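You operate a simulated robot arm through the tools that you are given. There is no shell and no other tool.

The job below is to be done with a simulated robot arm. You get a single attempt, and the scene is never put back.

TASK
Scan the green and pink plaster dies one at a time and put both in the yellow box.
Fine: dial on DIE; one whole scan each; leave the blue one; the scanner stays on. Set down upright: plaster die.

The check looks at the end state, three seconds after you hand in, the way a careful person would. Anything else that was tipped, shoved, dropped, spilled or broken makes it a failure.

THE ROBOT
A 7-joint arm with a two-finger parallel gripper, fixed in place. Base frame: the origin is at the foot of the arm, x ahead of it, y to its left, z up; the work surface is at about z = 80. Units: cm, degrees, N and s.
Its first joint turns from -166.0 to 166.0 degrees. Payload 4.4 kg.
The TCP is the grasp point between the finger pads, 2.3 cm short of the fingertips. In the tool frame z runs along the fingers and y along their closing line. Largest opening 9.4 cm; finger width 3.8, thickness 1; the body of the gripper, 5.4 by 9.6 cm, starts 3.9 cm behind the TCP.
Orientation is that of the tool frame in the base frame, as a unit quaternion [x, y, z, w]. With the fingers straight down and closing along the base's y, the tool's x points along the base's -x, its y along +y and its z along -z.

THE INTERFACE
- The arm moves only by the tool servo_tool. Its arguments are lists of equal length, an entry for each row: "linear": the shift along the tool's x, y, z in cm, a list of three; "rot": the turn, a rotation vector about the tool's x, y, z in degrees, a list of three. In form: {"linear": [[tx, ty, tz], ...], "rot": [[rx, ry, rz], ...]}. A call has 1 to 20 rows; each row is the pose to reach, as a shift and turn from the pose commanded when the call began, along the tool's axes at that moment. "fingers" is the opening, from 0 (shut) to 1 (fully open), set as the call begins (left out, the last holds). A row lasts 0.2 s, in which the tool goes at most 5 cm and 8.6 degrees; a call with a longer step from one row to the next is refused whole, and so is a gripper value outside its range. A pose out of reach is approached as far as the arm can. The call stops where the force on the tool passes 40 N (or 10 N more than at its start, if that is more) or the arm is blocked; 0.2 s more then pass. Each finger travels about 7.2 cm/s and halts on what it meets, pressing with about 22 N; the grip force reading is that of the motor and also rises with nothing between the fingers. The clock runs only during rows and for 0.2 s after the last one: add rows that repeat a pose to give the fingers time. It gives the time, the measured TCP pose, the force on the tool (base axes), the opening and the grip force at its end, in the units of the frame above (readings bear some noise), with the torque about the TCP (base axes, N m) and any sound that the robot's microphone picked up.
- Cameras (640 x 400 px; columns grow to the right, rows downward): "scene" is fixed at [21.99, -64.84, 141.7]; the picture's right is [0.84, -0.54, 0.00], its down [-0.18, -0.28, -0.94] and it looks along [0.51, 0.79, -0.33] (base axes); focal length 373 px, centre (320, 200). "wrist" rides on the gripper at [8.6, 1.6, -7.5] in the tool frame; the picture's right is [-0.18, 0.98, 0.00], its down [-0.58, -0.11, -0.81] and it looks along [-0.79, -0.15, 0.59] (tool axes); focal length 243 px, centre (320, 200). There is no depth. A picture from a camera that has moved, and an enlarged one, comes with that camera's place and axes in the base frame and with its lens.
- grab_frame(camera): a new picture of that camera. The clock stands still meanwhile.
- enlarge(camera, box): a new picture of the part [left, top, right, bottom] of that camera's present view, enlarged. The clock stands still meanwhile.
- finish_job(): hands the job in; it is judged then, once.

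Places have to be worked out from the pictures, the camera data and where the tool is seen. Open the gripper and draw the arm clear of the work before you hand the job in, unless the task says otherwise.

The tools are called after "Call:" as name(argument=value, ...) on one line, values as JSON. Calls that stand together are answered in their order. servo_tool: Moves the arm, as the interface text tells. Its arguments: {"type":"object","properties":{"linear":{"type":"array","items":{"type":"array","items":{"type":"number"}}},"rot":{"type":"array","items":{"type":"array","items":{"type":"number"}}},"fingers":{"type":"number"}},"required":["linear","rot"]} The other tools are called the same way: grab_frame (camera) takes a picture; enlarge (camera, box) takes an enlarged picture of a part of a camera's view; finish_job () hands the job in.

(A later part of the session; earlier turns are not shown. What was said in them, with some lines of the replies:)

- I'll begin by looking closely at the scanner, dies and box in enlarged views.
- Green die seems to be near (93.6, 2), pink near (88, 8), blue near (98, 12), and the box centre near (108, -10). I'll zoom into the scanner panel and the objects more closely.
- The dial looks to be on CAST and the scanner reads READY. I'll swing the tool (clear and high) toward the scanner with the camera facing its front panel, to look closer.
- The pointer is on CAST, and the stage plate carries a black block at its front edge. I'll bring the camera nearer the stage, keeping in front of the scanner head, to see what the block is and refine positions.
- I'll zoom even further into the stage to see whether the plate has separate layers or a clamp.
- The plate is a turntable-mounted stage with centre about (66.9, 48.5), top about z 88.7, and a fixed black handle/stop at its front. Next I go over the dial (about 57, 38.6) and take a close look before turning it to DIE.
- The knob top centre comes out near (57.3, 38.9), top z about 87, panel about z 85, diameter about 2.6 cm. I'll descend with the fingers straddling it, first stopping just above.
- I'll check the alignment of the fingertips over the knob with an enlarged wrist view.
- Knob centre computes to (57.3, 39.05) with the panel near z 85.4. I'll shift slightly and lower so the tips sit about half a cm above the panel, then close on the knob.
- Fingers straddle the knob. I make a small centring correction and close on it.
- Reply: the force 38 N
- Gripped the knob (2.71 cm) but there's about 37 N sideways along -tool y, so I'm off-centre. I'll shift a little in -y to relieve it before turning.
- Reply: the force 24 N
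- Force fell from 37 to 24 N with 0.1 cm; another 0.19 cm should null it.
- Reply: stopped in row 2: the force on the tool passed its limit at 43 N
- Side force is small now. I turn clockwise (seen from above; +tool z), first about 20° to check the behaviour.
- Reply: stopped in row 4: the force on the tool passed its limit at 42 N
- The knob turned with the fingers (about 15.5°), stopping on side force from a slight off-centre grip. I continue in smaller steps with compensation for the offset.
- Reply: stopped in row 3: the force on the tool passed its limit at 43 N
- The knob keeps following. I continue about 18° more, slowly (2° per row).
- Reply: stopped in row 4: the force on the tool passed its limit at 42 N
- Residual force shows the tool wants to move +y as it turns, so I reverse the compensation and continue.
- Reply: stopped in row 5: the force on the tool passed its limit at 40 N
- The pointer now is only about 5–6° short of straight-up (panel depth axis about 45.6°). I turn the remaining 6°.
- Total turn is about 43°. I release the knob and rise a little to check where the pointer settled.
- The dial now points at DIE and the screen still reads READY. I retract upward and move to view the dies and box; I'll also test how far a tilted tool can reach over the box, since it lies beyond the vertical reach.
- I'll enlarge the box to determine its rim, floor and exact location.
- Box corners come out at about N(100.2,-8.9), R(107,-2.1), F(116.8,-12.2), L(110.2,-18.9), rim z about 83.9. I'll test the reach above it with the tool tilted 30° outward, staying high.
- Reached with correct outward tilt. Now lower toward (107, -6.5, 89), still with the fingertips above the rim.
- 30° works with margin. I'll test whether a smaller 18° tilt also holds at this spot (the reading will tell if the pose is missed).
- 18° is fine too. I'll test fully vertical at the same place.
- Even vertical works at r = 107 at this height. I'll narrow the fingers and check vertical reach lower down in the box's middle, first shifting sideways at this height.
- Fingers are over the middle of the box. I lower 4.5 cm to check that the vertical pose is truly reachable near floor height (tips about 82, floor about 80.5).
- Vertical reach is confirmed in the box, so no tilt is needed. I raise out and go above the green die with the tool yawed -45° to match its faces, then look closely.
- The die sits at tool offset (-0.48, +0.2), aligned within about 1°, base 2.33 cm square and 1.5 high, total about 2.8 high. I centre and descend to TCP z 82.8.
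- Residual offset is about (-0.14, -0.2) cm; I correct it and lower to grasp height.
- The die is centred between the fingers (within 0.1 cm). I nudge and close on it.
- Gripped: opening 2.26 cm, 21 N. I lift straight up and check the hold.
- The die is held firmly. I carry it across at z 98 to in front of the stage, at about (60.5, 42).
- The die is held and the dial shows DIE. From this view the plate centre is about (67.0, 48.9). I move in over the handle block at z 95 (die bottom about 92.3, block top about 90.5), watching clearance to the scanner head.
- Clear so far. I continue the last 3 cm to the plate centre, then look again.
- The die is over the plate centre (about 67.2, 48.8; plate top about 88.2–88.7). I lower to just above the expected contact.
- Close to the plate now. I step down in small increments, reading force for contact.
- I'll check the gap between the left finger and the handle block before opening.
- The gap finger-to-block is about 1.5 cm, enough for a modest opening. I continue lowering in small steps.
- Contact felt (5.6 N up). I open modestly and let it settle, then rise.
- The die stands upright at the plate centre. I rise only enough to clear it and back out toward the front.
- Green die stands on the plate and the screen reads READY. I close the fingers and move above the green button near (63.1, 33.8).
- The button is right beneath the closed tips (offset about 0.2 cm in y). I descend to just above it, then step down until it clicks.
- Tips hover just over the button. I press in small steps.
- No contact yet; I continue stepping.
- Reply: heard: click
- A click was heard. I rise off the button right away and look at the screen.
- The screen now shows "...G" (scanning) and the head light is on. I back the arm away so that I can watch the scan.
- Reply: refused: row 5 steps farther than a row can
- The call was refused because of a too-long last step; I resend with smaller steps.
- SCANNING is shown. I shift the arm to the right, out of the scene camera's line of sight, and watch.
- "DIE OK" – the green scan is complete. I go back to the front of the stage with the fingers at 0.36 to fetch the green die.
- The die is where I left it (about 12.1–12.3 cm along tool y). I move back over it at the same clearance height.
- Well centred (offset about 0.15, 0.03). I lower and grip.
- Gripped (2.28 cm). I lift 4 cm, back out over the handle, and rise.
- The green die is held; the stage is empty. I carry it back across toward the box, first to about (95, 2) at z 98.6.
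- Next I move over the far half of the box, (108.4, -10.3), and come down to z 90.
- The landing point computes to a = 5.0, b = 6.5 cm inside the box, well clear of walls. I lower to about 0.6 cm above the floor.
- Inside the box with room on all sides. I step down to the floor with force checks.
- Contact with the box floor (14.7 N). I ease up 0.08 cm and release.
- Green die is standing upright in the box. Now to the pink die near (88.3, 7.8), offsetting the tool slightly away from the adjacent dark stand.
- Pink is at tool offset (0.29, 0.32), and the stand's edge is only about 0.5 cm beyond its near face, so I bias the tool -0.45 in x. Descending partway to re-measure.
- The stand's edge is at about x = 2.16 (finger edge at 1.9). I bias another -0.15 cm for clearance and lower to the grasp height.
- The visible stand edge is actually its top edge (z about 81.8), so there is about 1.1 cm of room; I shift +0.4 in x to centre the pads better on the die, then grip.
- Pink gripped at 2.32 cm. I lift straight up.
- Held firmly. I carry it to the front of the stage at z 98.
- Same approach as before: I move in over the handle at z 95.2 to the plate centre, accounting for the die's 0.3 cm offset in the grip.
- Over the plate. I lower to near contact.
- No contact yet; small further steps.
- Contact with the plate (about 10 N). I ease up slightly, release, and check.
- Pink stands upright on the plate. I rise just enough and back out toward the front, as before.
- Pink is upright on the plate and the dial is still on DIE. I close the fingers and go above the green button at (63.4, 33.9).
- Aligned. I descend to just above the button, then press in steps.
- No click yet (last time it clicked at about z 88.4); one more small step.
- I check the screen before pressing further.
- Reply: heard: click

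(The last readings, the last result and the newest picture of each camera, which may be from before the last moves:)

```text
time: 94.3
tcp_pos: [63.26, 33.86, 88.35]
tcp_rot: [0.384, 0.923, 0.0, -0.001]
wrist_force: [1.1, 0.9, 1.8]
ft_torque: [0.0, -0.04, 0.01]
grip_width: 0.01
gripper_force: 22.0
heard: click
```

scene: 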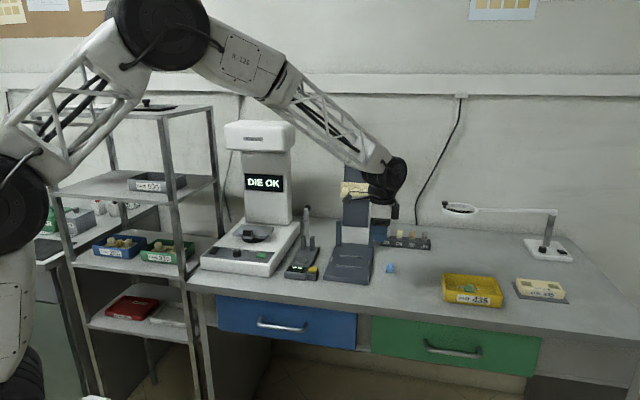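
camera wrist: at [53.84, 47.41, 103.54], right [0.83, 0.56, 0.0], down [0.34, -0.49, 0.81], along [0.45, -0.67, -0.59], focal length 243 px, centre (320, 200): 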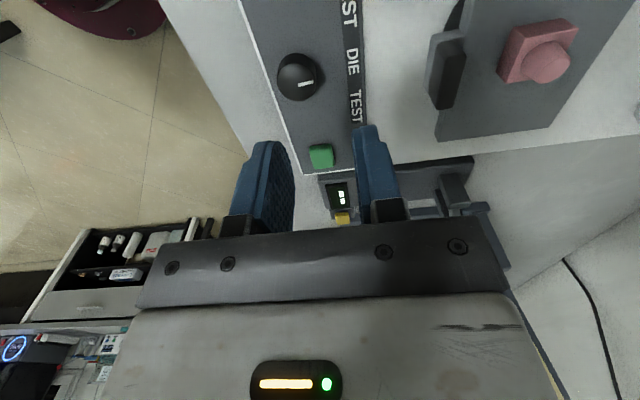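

Click heard. I lift off and back away to the right to watch the scan.

Call:
servo_tool(linear=[[0, 0, -1], [0, 0, -3], [-0.5, -2, -5], [-1.1, -4.5, -7], [-1.8, -7, -9], [-2.5, -9.5, -11], [-3.2, -12, -13], [-3.8, -14, -14.5], [-4.3, -15.5, -16]], rot=[[0, 0, 0], [0, 0, 0], [0, 0, 0], [0, 0, 0], [0, 0, 0], [0, 0, 0], [0, 0, 0], [0, 0, 0], [0, 0, 0]])

Call:
enlarge(camera="scene", box=[195, 110, 315, 275])

Call:
servo_tool(linear=[[-3, 0, -0.5], [-6.5, 0, -1], [-10, 0, -1.5], [-13.5, 0, -2], [-17.5, 0, -2.5], [-20.9, -0.3, -3]], rot=[[0, 0, 0], [0, 0, 0], [0, 0, 0], [0, 0, 0], [0, 0, 0], [0, 0, 0]], fingers=0.36)

Call:
enlarge(camera="scene", box=[195, 110, 315, 275])

```text
time: 96.3
tcp_pos: [55.46, 19.67, 104.38]
tcp_rot: [0.383, 0.924, -0.001, -0.001]
wrist_force: [-0.1, -0.2, 0.9]
ft_torque: [0.02, 0.0, 0.0]
grip_width: 0.0
gripper_force: 21.9
```

```text
2.42 times, centred on (255, 192) of scene
camera zoom: at [21.99, -64.84, 141.7], right [0.84, -0.54, 0.0], down [-0.18, -0.28, -0.94], along [0.51, 0.79, -0.33], focal length 904 px, centre (478, 218)
```

zoom: 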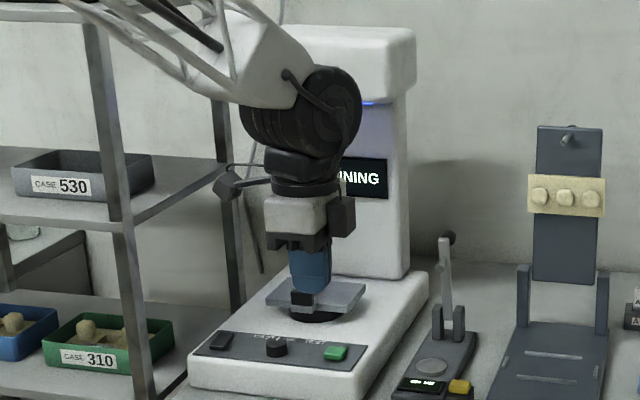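

```text
time: 97.7
tcp_pos: [69.83, 4.58, 107.57]
tcp_rot: [0.383, 0.924, 0.0, -0.001]
wrist_force: [-0.4, 0.9, -0.3]
ft_torque: [-0.01, 0.01, 0.0]
grip_width: 3.39
gripper_force: 0.2
```

```text
2.42 times, centred on (255, 192) of scene
camera zoom: at [21.99, -64.84, 141.7], right [0.84, -0.54, 0.0], down [-0.18, -0.28, -0.94], along [0.51, 0.79, -0.33], focal length 904 px, centre (478, 218)
```

zoom: 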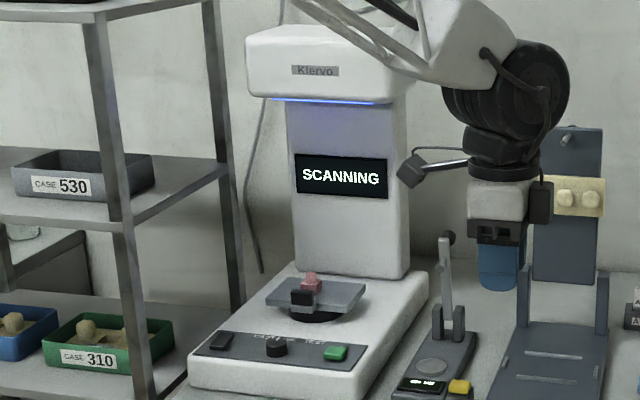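

Still SCANNING. I wait with the arm still.

Call:
servo_tool(linear=[[0, 0, 0], [0, 0, 0], [0, 0, 0], [0, 0, 0], [0, 0, 0], [0, 0, 0]], rot=[[0, 0, 0], [0, 0, 0], [0, 0, 0], [0, 0, 0], [0, 0, 0], [0, 0, 0]])

Call:
enlarge(camera="scene", box=[195, 110, 315, 275])

```text
time: 99.1
tcp_pos: [69.86, 4.71, 107.45]
tcp_rot: [0.383, 0.924, -0.001, -0.002]
wrist_force: [-0.6, 0.2, 0.4]
ft_torque: [0.02, -0.02, 0.02]
grip_width: 3.37
gripper_force: 0.1
```

```text
2.42 times, centred on (255, 192) of scene
camera zoom: at [21.99, -64.84, 141.7], right [0.84, -0.54, 0.0], down [-0.18, -0.28, -0.94], along [0.51, 0.79, -0.33], focal length 904 px, centre (478, 218)
```

zoom: 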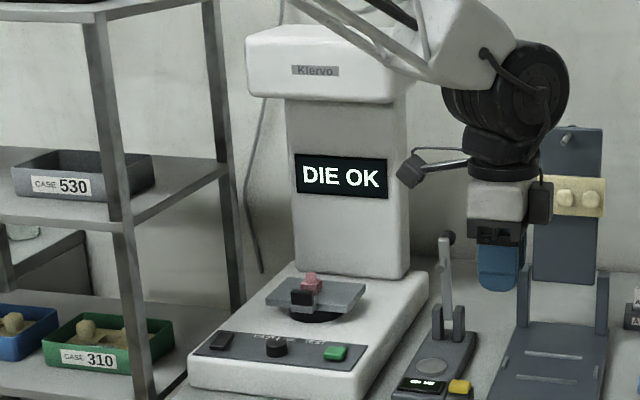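

DIE OK for the pink as well. I return to the front of the stage.

Call:
servo_tool(linear=[[2.5, 1.3, 1], [5.5, 2.8, 2], [8.7, 4.5, 3], [11.9, 6.2, 4], [15.1, 7.8, 5], [18.3, 9.5, 6], [21.5, 11.2, 7.2], [24.7, 12.8, 8.4], [27.9, 14.5, 9.6], [30.8, 16, 10.6], [32.9, 17.1, 11.5]], rot=[[0, 0, 0], [0, 0, 0], [0, 0, 0], [0, 0, 0], [0, 0, 0], [0, 0, 0], [0, 0, 0], [0, 0, 0], [0, 0, 0], [0, 0, 0], [0, 0, 0]])

Call:
servo_tool(linear=[[0, 2.5, 1.1], [0, 5, 1.1], [0, 7.5, 1.1], [0, 10, 1.1], [0, 11.6, 1.1], [0, 11.8, 1.1]], rot=[[0, 0, 0], [0, 0, 0], [0, 0, 0], [0, 0, 0], [0, 0, 0], [0, 0, 0]])

Call:
enlarge(camera="wrist", box=[220, 60, 420, 220])

```text
time: 101.5
tcp_pos: [58.84, 40.39, 95.83]
tcp_rot: [0.383, 0.924, -0.001, -0.001]
wrist_force: [-0.3, -0.2, 0.3]
ft_torque: [-0.02, -0.02, 0.03]
grip_width: 3.37
gripper_force: 0.0
```

```text
time: 102.9
tcp_pos: [67.06, 48.7, 94.84]
tcp_rot: [0.383, 0.924, 0.0, -0.001]
wrist_force: [-0.4, 0.4, -0.7]
ft_torque: [-0.02, -0.01, 0.01]
grip_width: 3.39
gripper_force: 0.0
```

```text
2.50 times, centred on (320, 140) of wrist
camera zoom: at [62.12, 55.94, 102.27], right [0.83, 0.56, 0.0], down [0.34, -0.49, 0.81], along [0.45, -0.67, -0.59], focal length 606 px, centre (320, 350)
```

zoom: 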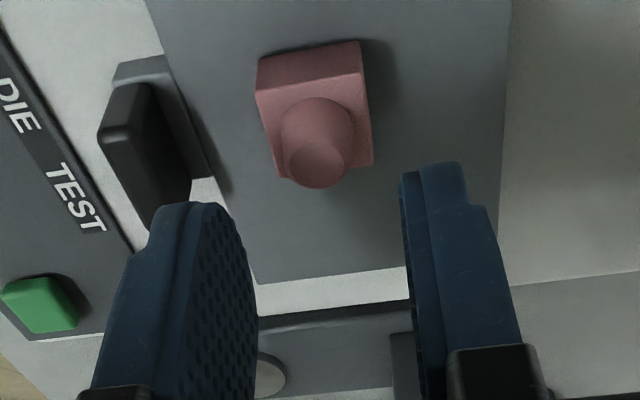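

Pink is at offset (0.37, 0.02). I shift +0.25 in x, lower and grip.

Call:
servo_tool(linear=[[0.25, 0.02, 1.2], [0.25, 0.02, 2.4], [0.25, 0.02, 3.4], [0.25, 0.02, 3.85]], rot=[[0, 0, 0], [0, 0, 0], [0, 0, 0], [0, 0, 0]])

Call:
servo_tool(linear=[[0, 0, 0], [0, 0, 0], [0, 0, 0], [0, 0, 0]], rot=[[0, 0, 0], [0, 0, 0], [0, 0, 0], [0, 0, 0]], fingers=0.15)

Call:
enlarge(camera="wrist", box=[220, 60, 420, 220])

```text
time: 103.9
tcp_pos: [66.89, 48.71, 91.03]
tcp_rot: [0.384, 0.924, 0.0, -0.001]
wrist_force: [-0.5, 0.3, 0.3]
ft_torque: [-0.01, -0.02, 0.04]
grip_width: 3.38
gripper_force: 0.1
```

```text
time: 104.9
tcp_pos: [66.94, 48.73, 91.06]
tcp_rot: [0.383, 0.924, -0.001, -0.002]
wrist_force: [-0.3, -0.1, 0.2]
ft_torque: [0.01, 0.0, -0.02]
grip_width: 2.31
gripper_force: 21.9
```

```text
2.50 times, centred on (320, 140) of wrist
camera zoom: at [61.96, 56.05, 98.47], right [0.83, 0.56, 0.0], down [0.34, -0.49, 0.81], along [0.45, -0.67, -0.59], focal length 606 px, centre (320, 350)
```

zoom: 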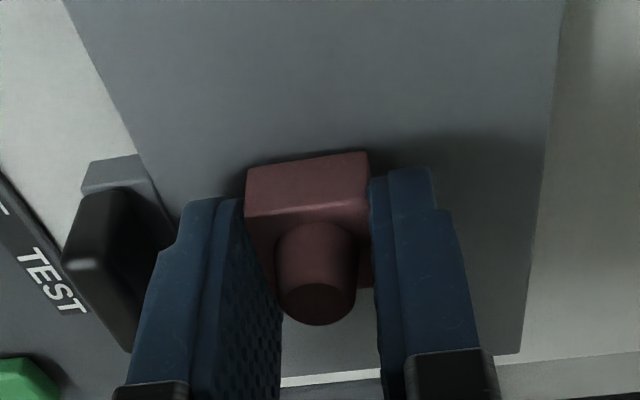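

Gripped (2.31 cm). I lift, back out over the handle, and rise.

Call:
servo_tool(linear=[[0, 0, -1], [0, 0, -2.5], [0, 0, -4], [0, -2, -4.1], [0, -5, -4.1], [0, -8, -4.1], [0, -11, -5], [0, -14, -7.5], [0, -16, -9.5]], rot=[[0, 0, 0], [0, 0, 0], [0, 0, 0], [0, 0, 0], [0, 0, 0], [0, 0, 0], [0, 0, 0], [0, 0, 0], [0, 0, 0]])

Call:
enlarge(camera="scene", box=[195, 110, 315, 275])

Call:
enlarge(camera="wrist", box=[220, 60, 420, 220])

```text
time: 106.9
tcp_pos: [55.56, 37.39, 100.62]
tcp_rot: [0.384, 0.923, 0.0, 0.0]
wrist_force: [0.4, 0.0, -0.5]
ft_torque: [-0.01, 0.0, 0.01]
grip_width: 2.29
gripper_force: 22.1
```

```text
2.42 times, centred on (255, 192) of scene
camera zoom: at [21.99, -64.84, 141.7], right [0.84, -0.54, 0.0], down [-0.18, -0.28, -0.94], along [0.51, 0.79, -0.33], focal length 904 px, centre (478, 218)
```

zoom: 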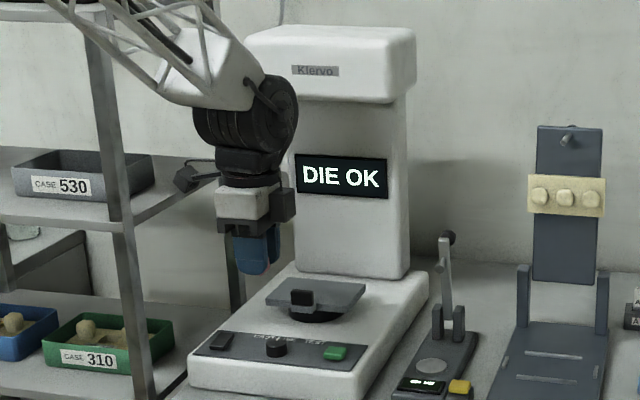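

```text
2.50 times, centred on (320, 140) of wrist
camera zoom: at [50.57, 44.72, 108.13], right [0.83, 0.56, 0.0], down [0.34, -0.49, 0.81], along [0.45, -0.67, -0.59], focal length 606 px, centre (320, 350)
```

zoom: 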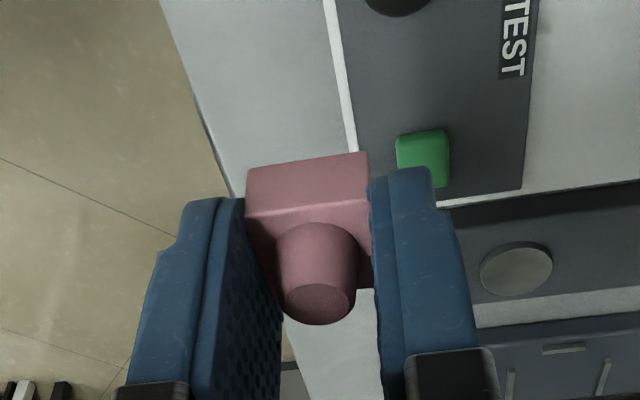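

The scan is done and the stage is empty. I carry the pink die toward the box.

Call:
servo_tool(linear=[[-1.5, 0.1, 0], [-4.5, 0.25, 0.2], [-8.3, 0.5, 0.4], [-12.1, 0.7, 0.6], [-15.9, 0.9, 0.8], [-19.7, 1.1, 1.0], [-23.5, 1.3, 1.2], [-27.3, 1.6, 1.4], [-31.1, 1.8, 1.6], [-34.9, 2.0, 1.8], [-38.7, 2.2, 2.0], [-42.5, 2.4, 2.0], [-46.3, 2.7, 2.0], [-49.8, 2.9, 2.0], [-52.2, 3.0, 2.0], [-52.9, 3.05, 2.0]], rot=[[0, 0, 0], [0, 0, 0], [0, 0, 0], [0, 0, 0], [0, 0, 0], [0, 0, 0], [0, 0, 0], [0, 0, 0], [0, 0, 0], [0, 0, 0], [0, 0, 0], [0, 0, 0], [0, 0, 0], [0, 0, 0], [0, 0, 0], [0, 0, 0]])

Call:
grab_frame(camera="wrist")

```text
time: 110.3
tcp_pos: [95.18, 2.07, 98.18]
tcp_rot: [0.383, 0.924, 0.0, -0.001]
wrist_force: [-0.5, -0.3, 0.0]
ft_torque: [0.0, -0.02, -0.03]
grip_width: 2.28
gripper_force: 21.8
```

```text
taken
camera wrist: at [90.16, 9.37, 105.69], right [0.83, 0.56, 0.0], down [0.34, -0.49, 0.81], along [0.45, -0.67, -0.59], focal length 243 px, centre (320, 200)
```

wrist: 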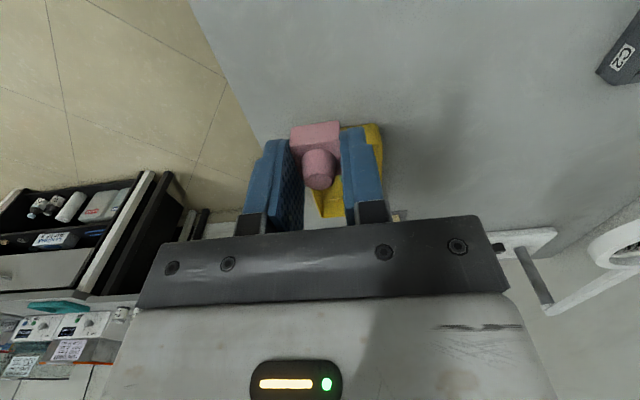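

I move over the near half of the box, (105.8, -7.6), down to z 90, and check against the green die and walls.

Call:
servo_tool(linear=[[-3, 0.15, 0.3], [-6.5, 0.3, 1], [-10, 0.5, 2.5], [-13, 0.65, 5], [-14.3, 0.72, 7.2], [-14.3, 0.72, 8.4]], rot=[[0, 0, 0], [0, 0, 0], [0, 0, 0], [0, 0, 0], [0, 0, 0], [0, 0, 0]])

Call:
grab_frame(camera="wrist")

Call:
enlarge(camera="wrist", box=[200, 0, 440, 220])

Call:
enlarge(camera="scene", box=[430, 240, 520, 310])

```text
time: 111.7
tcp_pos: [105.71, -7.4, 90.0]
tcp_rot: [0.383, 0.924, 0.0, -0.001]
wrist_force: [-1.2, 0.2, -0.1]
ft_torque: [-0.01, 0.04, 0.04]
grip_width: 2.27
gripper_force: 22.7
```

```text
taken
camera wrist: at [100.65, -0.16, 97.48], right [0.83, 0.56, 0.0], down [0.34, -0.49, 0.81], along [0.45, -0.67, -0.59], focal length 243 px, centre (320, 200)
```

wrist: 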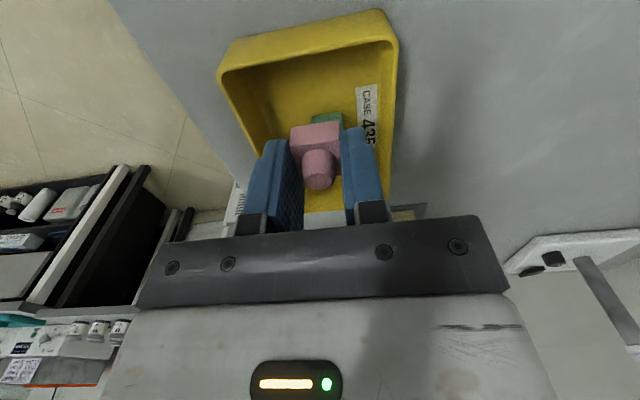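

```text
1.82 times, centred on (320, 110) of wrist
camera zoom: at [100.65, -0.16, 97.48], right [0.83, 0.56, 0.0], down [0.34, -0.49, 0.81], along [0.45, -0.67, -0.59], focal length 441 px, centre (320, 364)
```

zoom: 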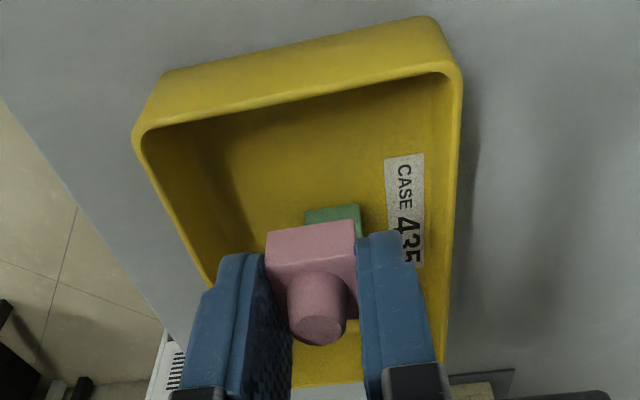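

```text
5.71 times, centred on (475, 275) of scene
camera zoom: at [21.99, -64.84, 141.7], right [0.84, -0.54, 0.0], down [-0.18, -0.28, -0.94], along [0.51, 0.79, -0.33], focal length 2132 px, centre (-566, -229)
```

zoom: 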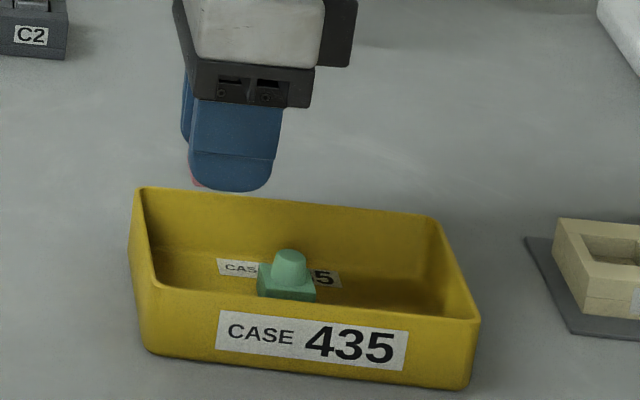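

The inner rim is 3.05 cm from the tool axis (finger edge at 1.9) and the green die's face about 2.7 cm on the other side, so it fits. I lower into the box.

Call:
servo_tool(linear=[[0, 0, 1.5], [0, 0, 3.0], [0, 0, 4.5], [0, 0, 5.6], [0, 0, 6.2]], rot=[[0, 0, 0], [0, 0, 0], [0, 0, 0], [0, 0, 0], [0, 0, 0]])

Call:
enlarge(camera="wrist", box=[200, 0, 440, 220])

Call:
enlarge(camera="scene", box=[430, 240, 520, 310])

```text
time: 112.9
tcp_pos: [105.53, -7.46, 83.67]
tcp_rot: [0.383, 0.924, 0.001, -0.001]
wrist_force: [-0.8, 0.2, 0.2]
ft_torque: [0.0, 0.0, 0.01]
grip_width: 2.28
gripper_force: 22.5
```

```text
1.82 times, centred on (320, 110) of wrist
camera zoom: at [100.6, -0.16, 91.18], right [0.83, 0.56, 0.0], down [0.34, -0.49, 0.81], along [0.45, -0.67, -0.59], focal length 441 px, centre (320, 364)
```

zoom: 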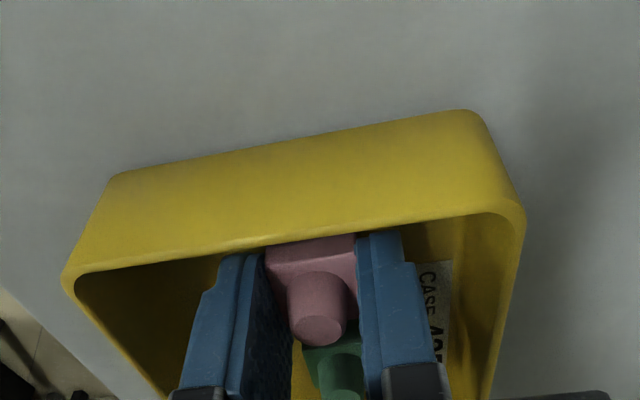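

```text
5.71 times, centred on (475, 275) of scene
camera zoom: at [21.99, -64.84, 141.7], right [0.84, -0.54, 0.0], down [-0.18, -0.28, -0.94], along [0.51, 0.79, -0.33], focal length 2132 px, centre (-566, -229)
```

zoom: 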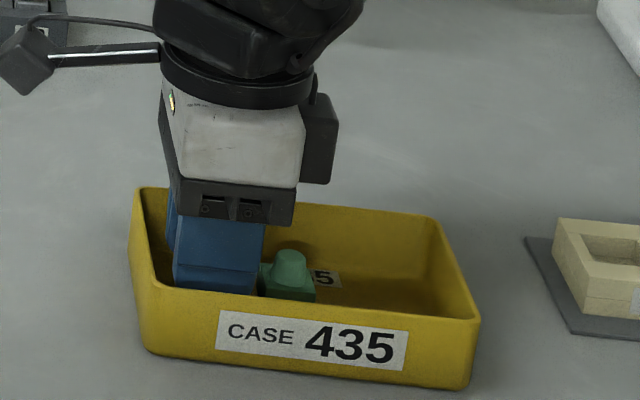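

No contact with walls or the green die. I step down to the floor.

Call:
servo_tool(linear=[[0, 0, 0.25], [0, 0, 0.25]], rot=[[0, 0, 0], [0, 0, 0]])

Call:
servo_tool(linear=[[0, 0, 0.12], [0, 0, 0.12]], rot=[[0, 0, 0], [0, 0, 0]])

Call:
servo_tool(linear=[[0, 0, 0.1], [0, 0, 0.1]], rot=[[0, 0, 0], [0, 0, 0]])

```text
time: 113.5
tcp_pos: [105.68, -7.5, 83.53]
tcp_rot: [0.384, 0.923, -0.001, -0.001]
wrist_force: [0.3, 0.4, -0.9]
ft_torque: [0.02, 0.01, 0.0]
grip_width: 2.29
gripper_force: 22.4
```

```text
time: 114.1
tcp_pos: [105.48, -7.45, 83.35]
tcp_rot: [0.384, 0.924, 0.0, -0.001]
wrist_force: [-0.7, 0.0, 0.2]
ft_torque: [-0.02, 0.02, -0.02]
grip_width: 2.26
gripper_force: 22.0
```

```text
time: 114.7
tcp_pos: [105.65, -7.5, 83.25]
tcp_rot: [0.384, 0.924, -0.001, -0.002]
wrist_force: [0.3, -0.3, -0.9]
ft_torque: [-0.01, -0.04, 0.03]
grip_width: 2.27
gripper_force: 22.3
```

Call:
servo_tool(linear=[[0, 0, 0.08], [0, 0, 0.08]], rot=[[0, 0, 0], [0, 0, 0]])

Call:
servo_tool(linear=[[0, 0, 0.06], [0, 0, 0.06]], rot=[[0, 0, 0], [0, 0, 0]])

```text
time: 115.3
tcp_pos: [105.64, -7.56, 83.23]
tcp_rot: [0.384, 0.923, -0.001, -0.001]
wrist_force: [-0.6, -0.4, -0.5]
ft_torque: [-0.03, 0.01, 0.0]
grip_width: 2.25
gripper_force: 21.8
```

```text
time: 115.9
tcp_pos: [105.74, -7.38, 83.13]
tcp_rot: [0.383, 0.924, -0.001, -0.002]
wrist_force: [0.2, 0.7, 1.2]
ft_torque: [0.01, 0.05, -0.03]
grip_width: 2.26
gripper_force: 22.0
```

Contact is just starting; one more small step.

Call:
servo_tool(linear=[[0, 0, 0.06], [0, 0, 0.06]], rot=[[0, 0, 0], [0, 0, 0]])

```text
time: 116.5
tcp_pos: [105.69, -7.55, 83.1]
tcp_rot: [0.384, 0.923, 0.0, -0.001]
wrist_force: [0.1, 1.5, 9.2]
ft_torque: [0.05, 0.07, -0.03]
grip_width: 2.28
gripper_force: 22.4
```

The die rests on the floor (9 N). I release, then rise straight up.

Call:
servo_tool(linear=[[0, 0, -0.04], [0, 0, -0.04], [0, 0, -0.04]], rot=[[0, 0, 0], [0, 0, 0], [0, 0, 0]], fingers=0.36)

Call:
enlarge(camera="wrist", box=[200, 0, 440, 220])

Call:
servo_tool(linear=[[0, 0, -1.2], [0, 0, -2.4], [0, 0, -4], [0, 0, -7], [0, 0, -11], [0, 0, -15]], rot=[[0, 0, 0], [0, 0, 0], [0, 0, 0], [0, 0, 0], [0, 0, 0], [0, 0, 0]])

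Call:
grab_frame(camera="wrist")

Call:
enlarge(camera="scene", box=[430, 240, 520, 310])

```text
time: 117.3
tcp_pos: [105.8, -7.35, 83.26]
tcp_rot: [0.384, 0.923, -0.001, -0.001]
wrist_force: [0.6, -0.2, 0.2]
ft_torque: [0.01, -0.02, -0.01]
grip_width: 3.36
gripper_force: 0.1
```

```text
1.82 times, centred on (320, 110) of wrist
camera zoom: at [100.68, -0.16, 90.6], right [0.83, 0.56, 0.0], down [0.34, -0.49, 0.81], along [0.45, -0.67, -0.59], focal length 441 px, centre (320, 364)
```

zoom: 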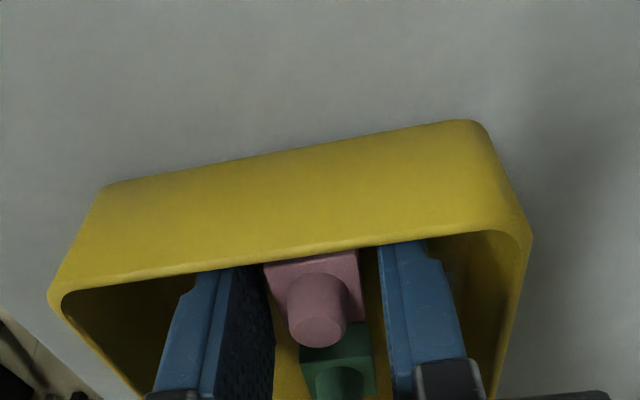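

```text
time: 118.7
tcp_pos: [105.77, -7.43, 97.99]
tcp_rot: [0.383, 0.924, -0.001, -0.003]
wrist_force: [-1.4, -0.2, -1.2]
ft_torque: [0.02, 0.01, 0.01]
grip_width: 3.39
gripper_force: 0.0
```

```text
taken
camera wrist: at [100.75, -0.13, 105.48], right [0.83, 0.56, 0.0], down [0.34, -0.49, 0.8], along [0.45, -0.67, -0.59], focal length 243 px, centre (320, 200)
```

wrist: 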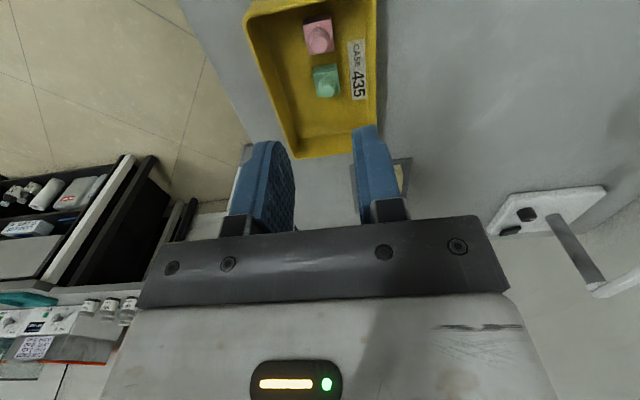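

```text
5.71 times, centred on (475, 275) of scene
camera zoom: at [21.99, -64.84, 141.7], right [0.84, -0.54, 0.0], down [-0.18, -0.28, -0.94], along [0.51, 0.79, -0.33], focal length 2132 px, centre (-566, -229)
```

zoom: 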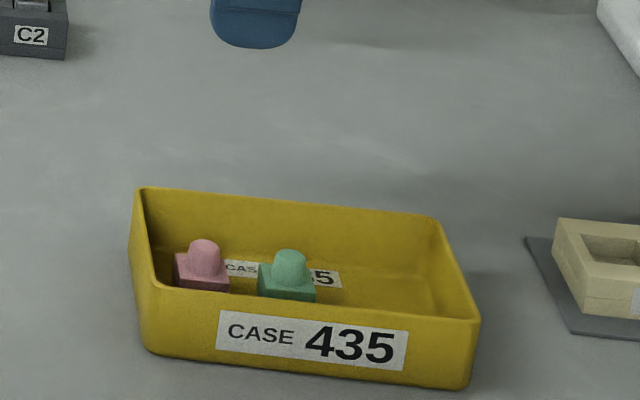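

Both dies stand upright in the box. I open the gripper and withdraw the arm, then check the whole scene.

Call:
servo_tool(linear=[[1.5, -0.6, -2], [4, -1.7, -5], [7, -3, -8], [10, -4.3, -11], [13.5, -5.8, -13], [17, -7.4, -14], [20.5, -8.9, -14], [23, -10, -14], [24.7, -10.7, -14], [24.7, -10.7, -14]], rot=[[0, 0, 0], [0, 0, 0], [0, 0, 0], [0, 0, 0], [0, 0, 0], [0, 0, 0], [0, 0, 0], [0, 0, 0], [0, 0, 0], [0, 0, 0]], fingers=1.0)

Call:
grab_frame(camera="scene")

Call:
enlarge(camera="scene", box=[195, 160, 405, 295])

Call:
enlarge(camera="scene", box=[205, 220, 295, 275])

```text
time: 120.9
tcp_pos: [80.44, 2.49, 112.06]
tcp_rot: [0.384, 0.923, -0.001, -0.001]
wrist_force: [1.1, 0.3, -0.1]
ft_torque: [0.01, -0.01, 0.02]
grip_width: 9.41
gripper_force: 0.1
```

```text
taken
```

scene: 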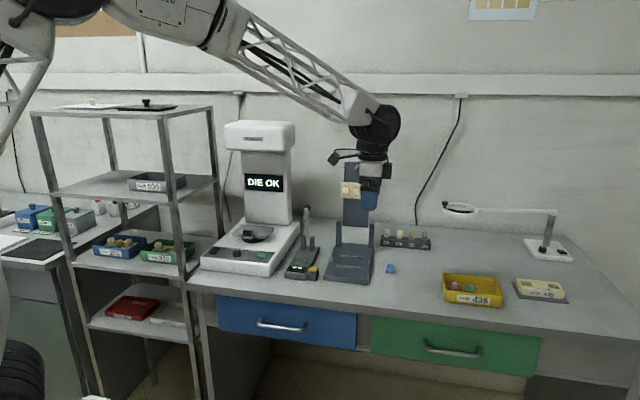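

```text
2.96 times, centred on (300, 228) of scene
camera zoom: at [21.99, -64.84, 141.7], right [0.84, -0.54, 0.0], down [-0.18, -0.28, -0.94], along [0.51, 0.79, -0.33], focal length 1105 px, centre (379, 118)
```

zoom: 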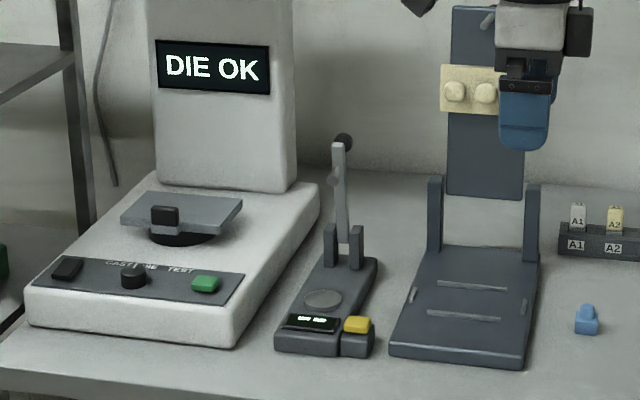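

```text
7.11 times, centred on (250, 248) of scene
camera zoom: at [21.99, -64.84, 141.7], right [0.84, -0.54, 0.0], down [-0.18, -0.28, -0.94], along [0.51, 0.79, -0.33], focal length 2653 px, centre (818, -138)
```

zoom: 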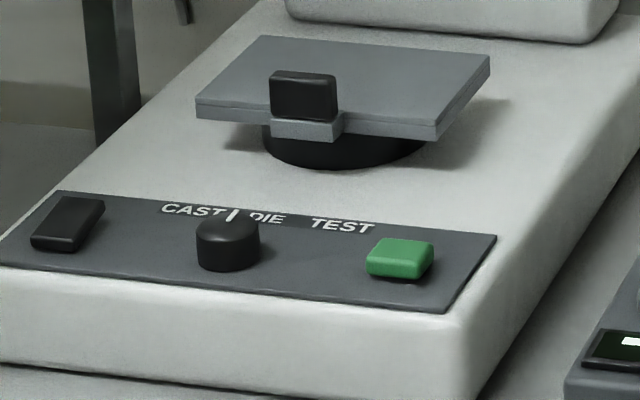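

Final check: both scanned dies are upright in the yellow box and the blue die is untouched. The dial is on DIE and the scanner is still on, showing "DIE OK". The gripper is open and the arm is clear, so I hand in the job.

Call:
finish_job()

```text
The job is handed in.
```

I scanned the green and pink dies one at a time and put both in the yellow box, standing upright. The job is handed in; I haven't seen the result of the check.

- **Scans:** I turned the dial from CAST to DIE first, then pressed scan once for each die. Each scan ran to the end, and the screen showed "DIE OK" both times.
- **Scanner:** it is still on, with the dial on DIE and the stage empty.
- **Everything else:** I left the blue die alone, and nothing in the last pictures looked tipped or moved.
- **Arm:** the gripper is open and clear of the work.
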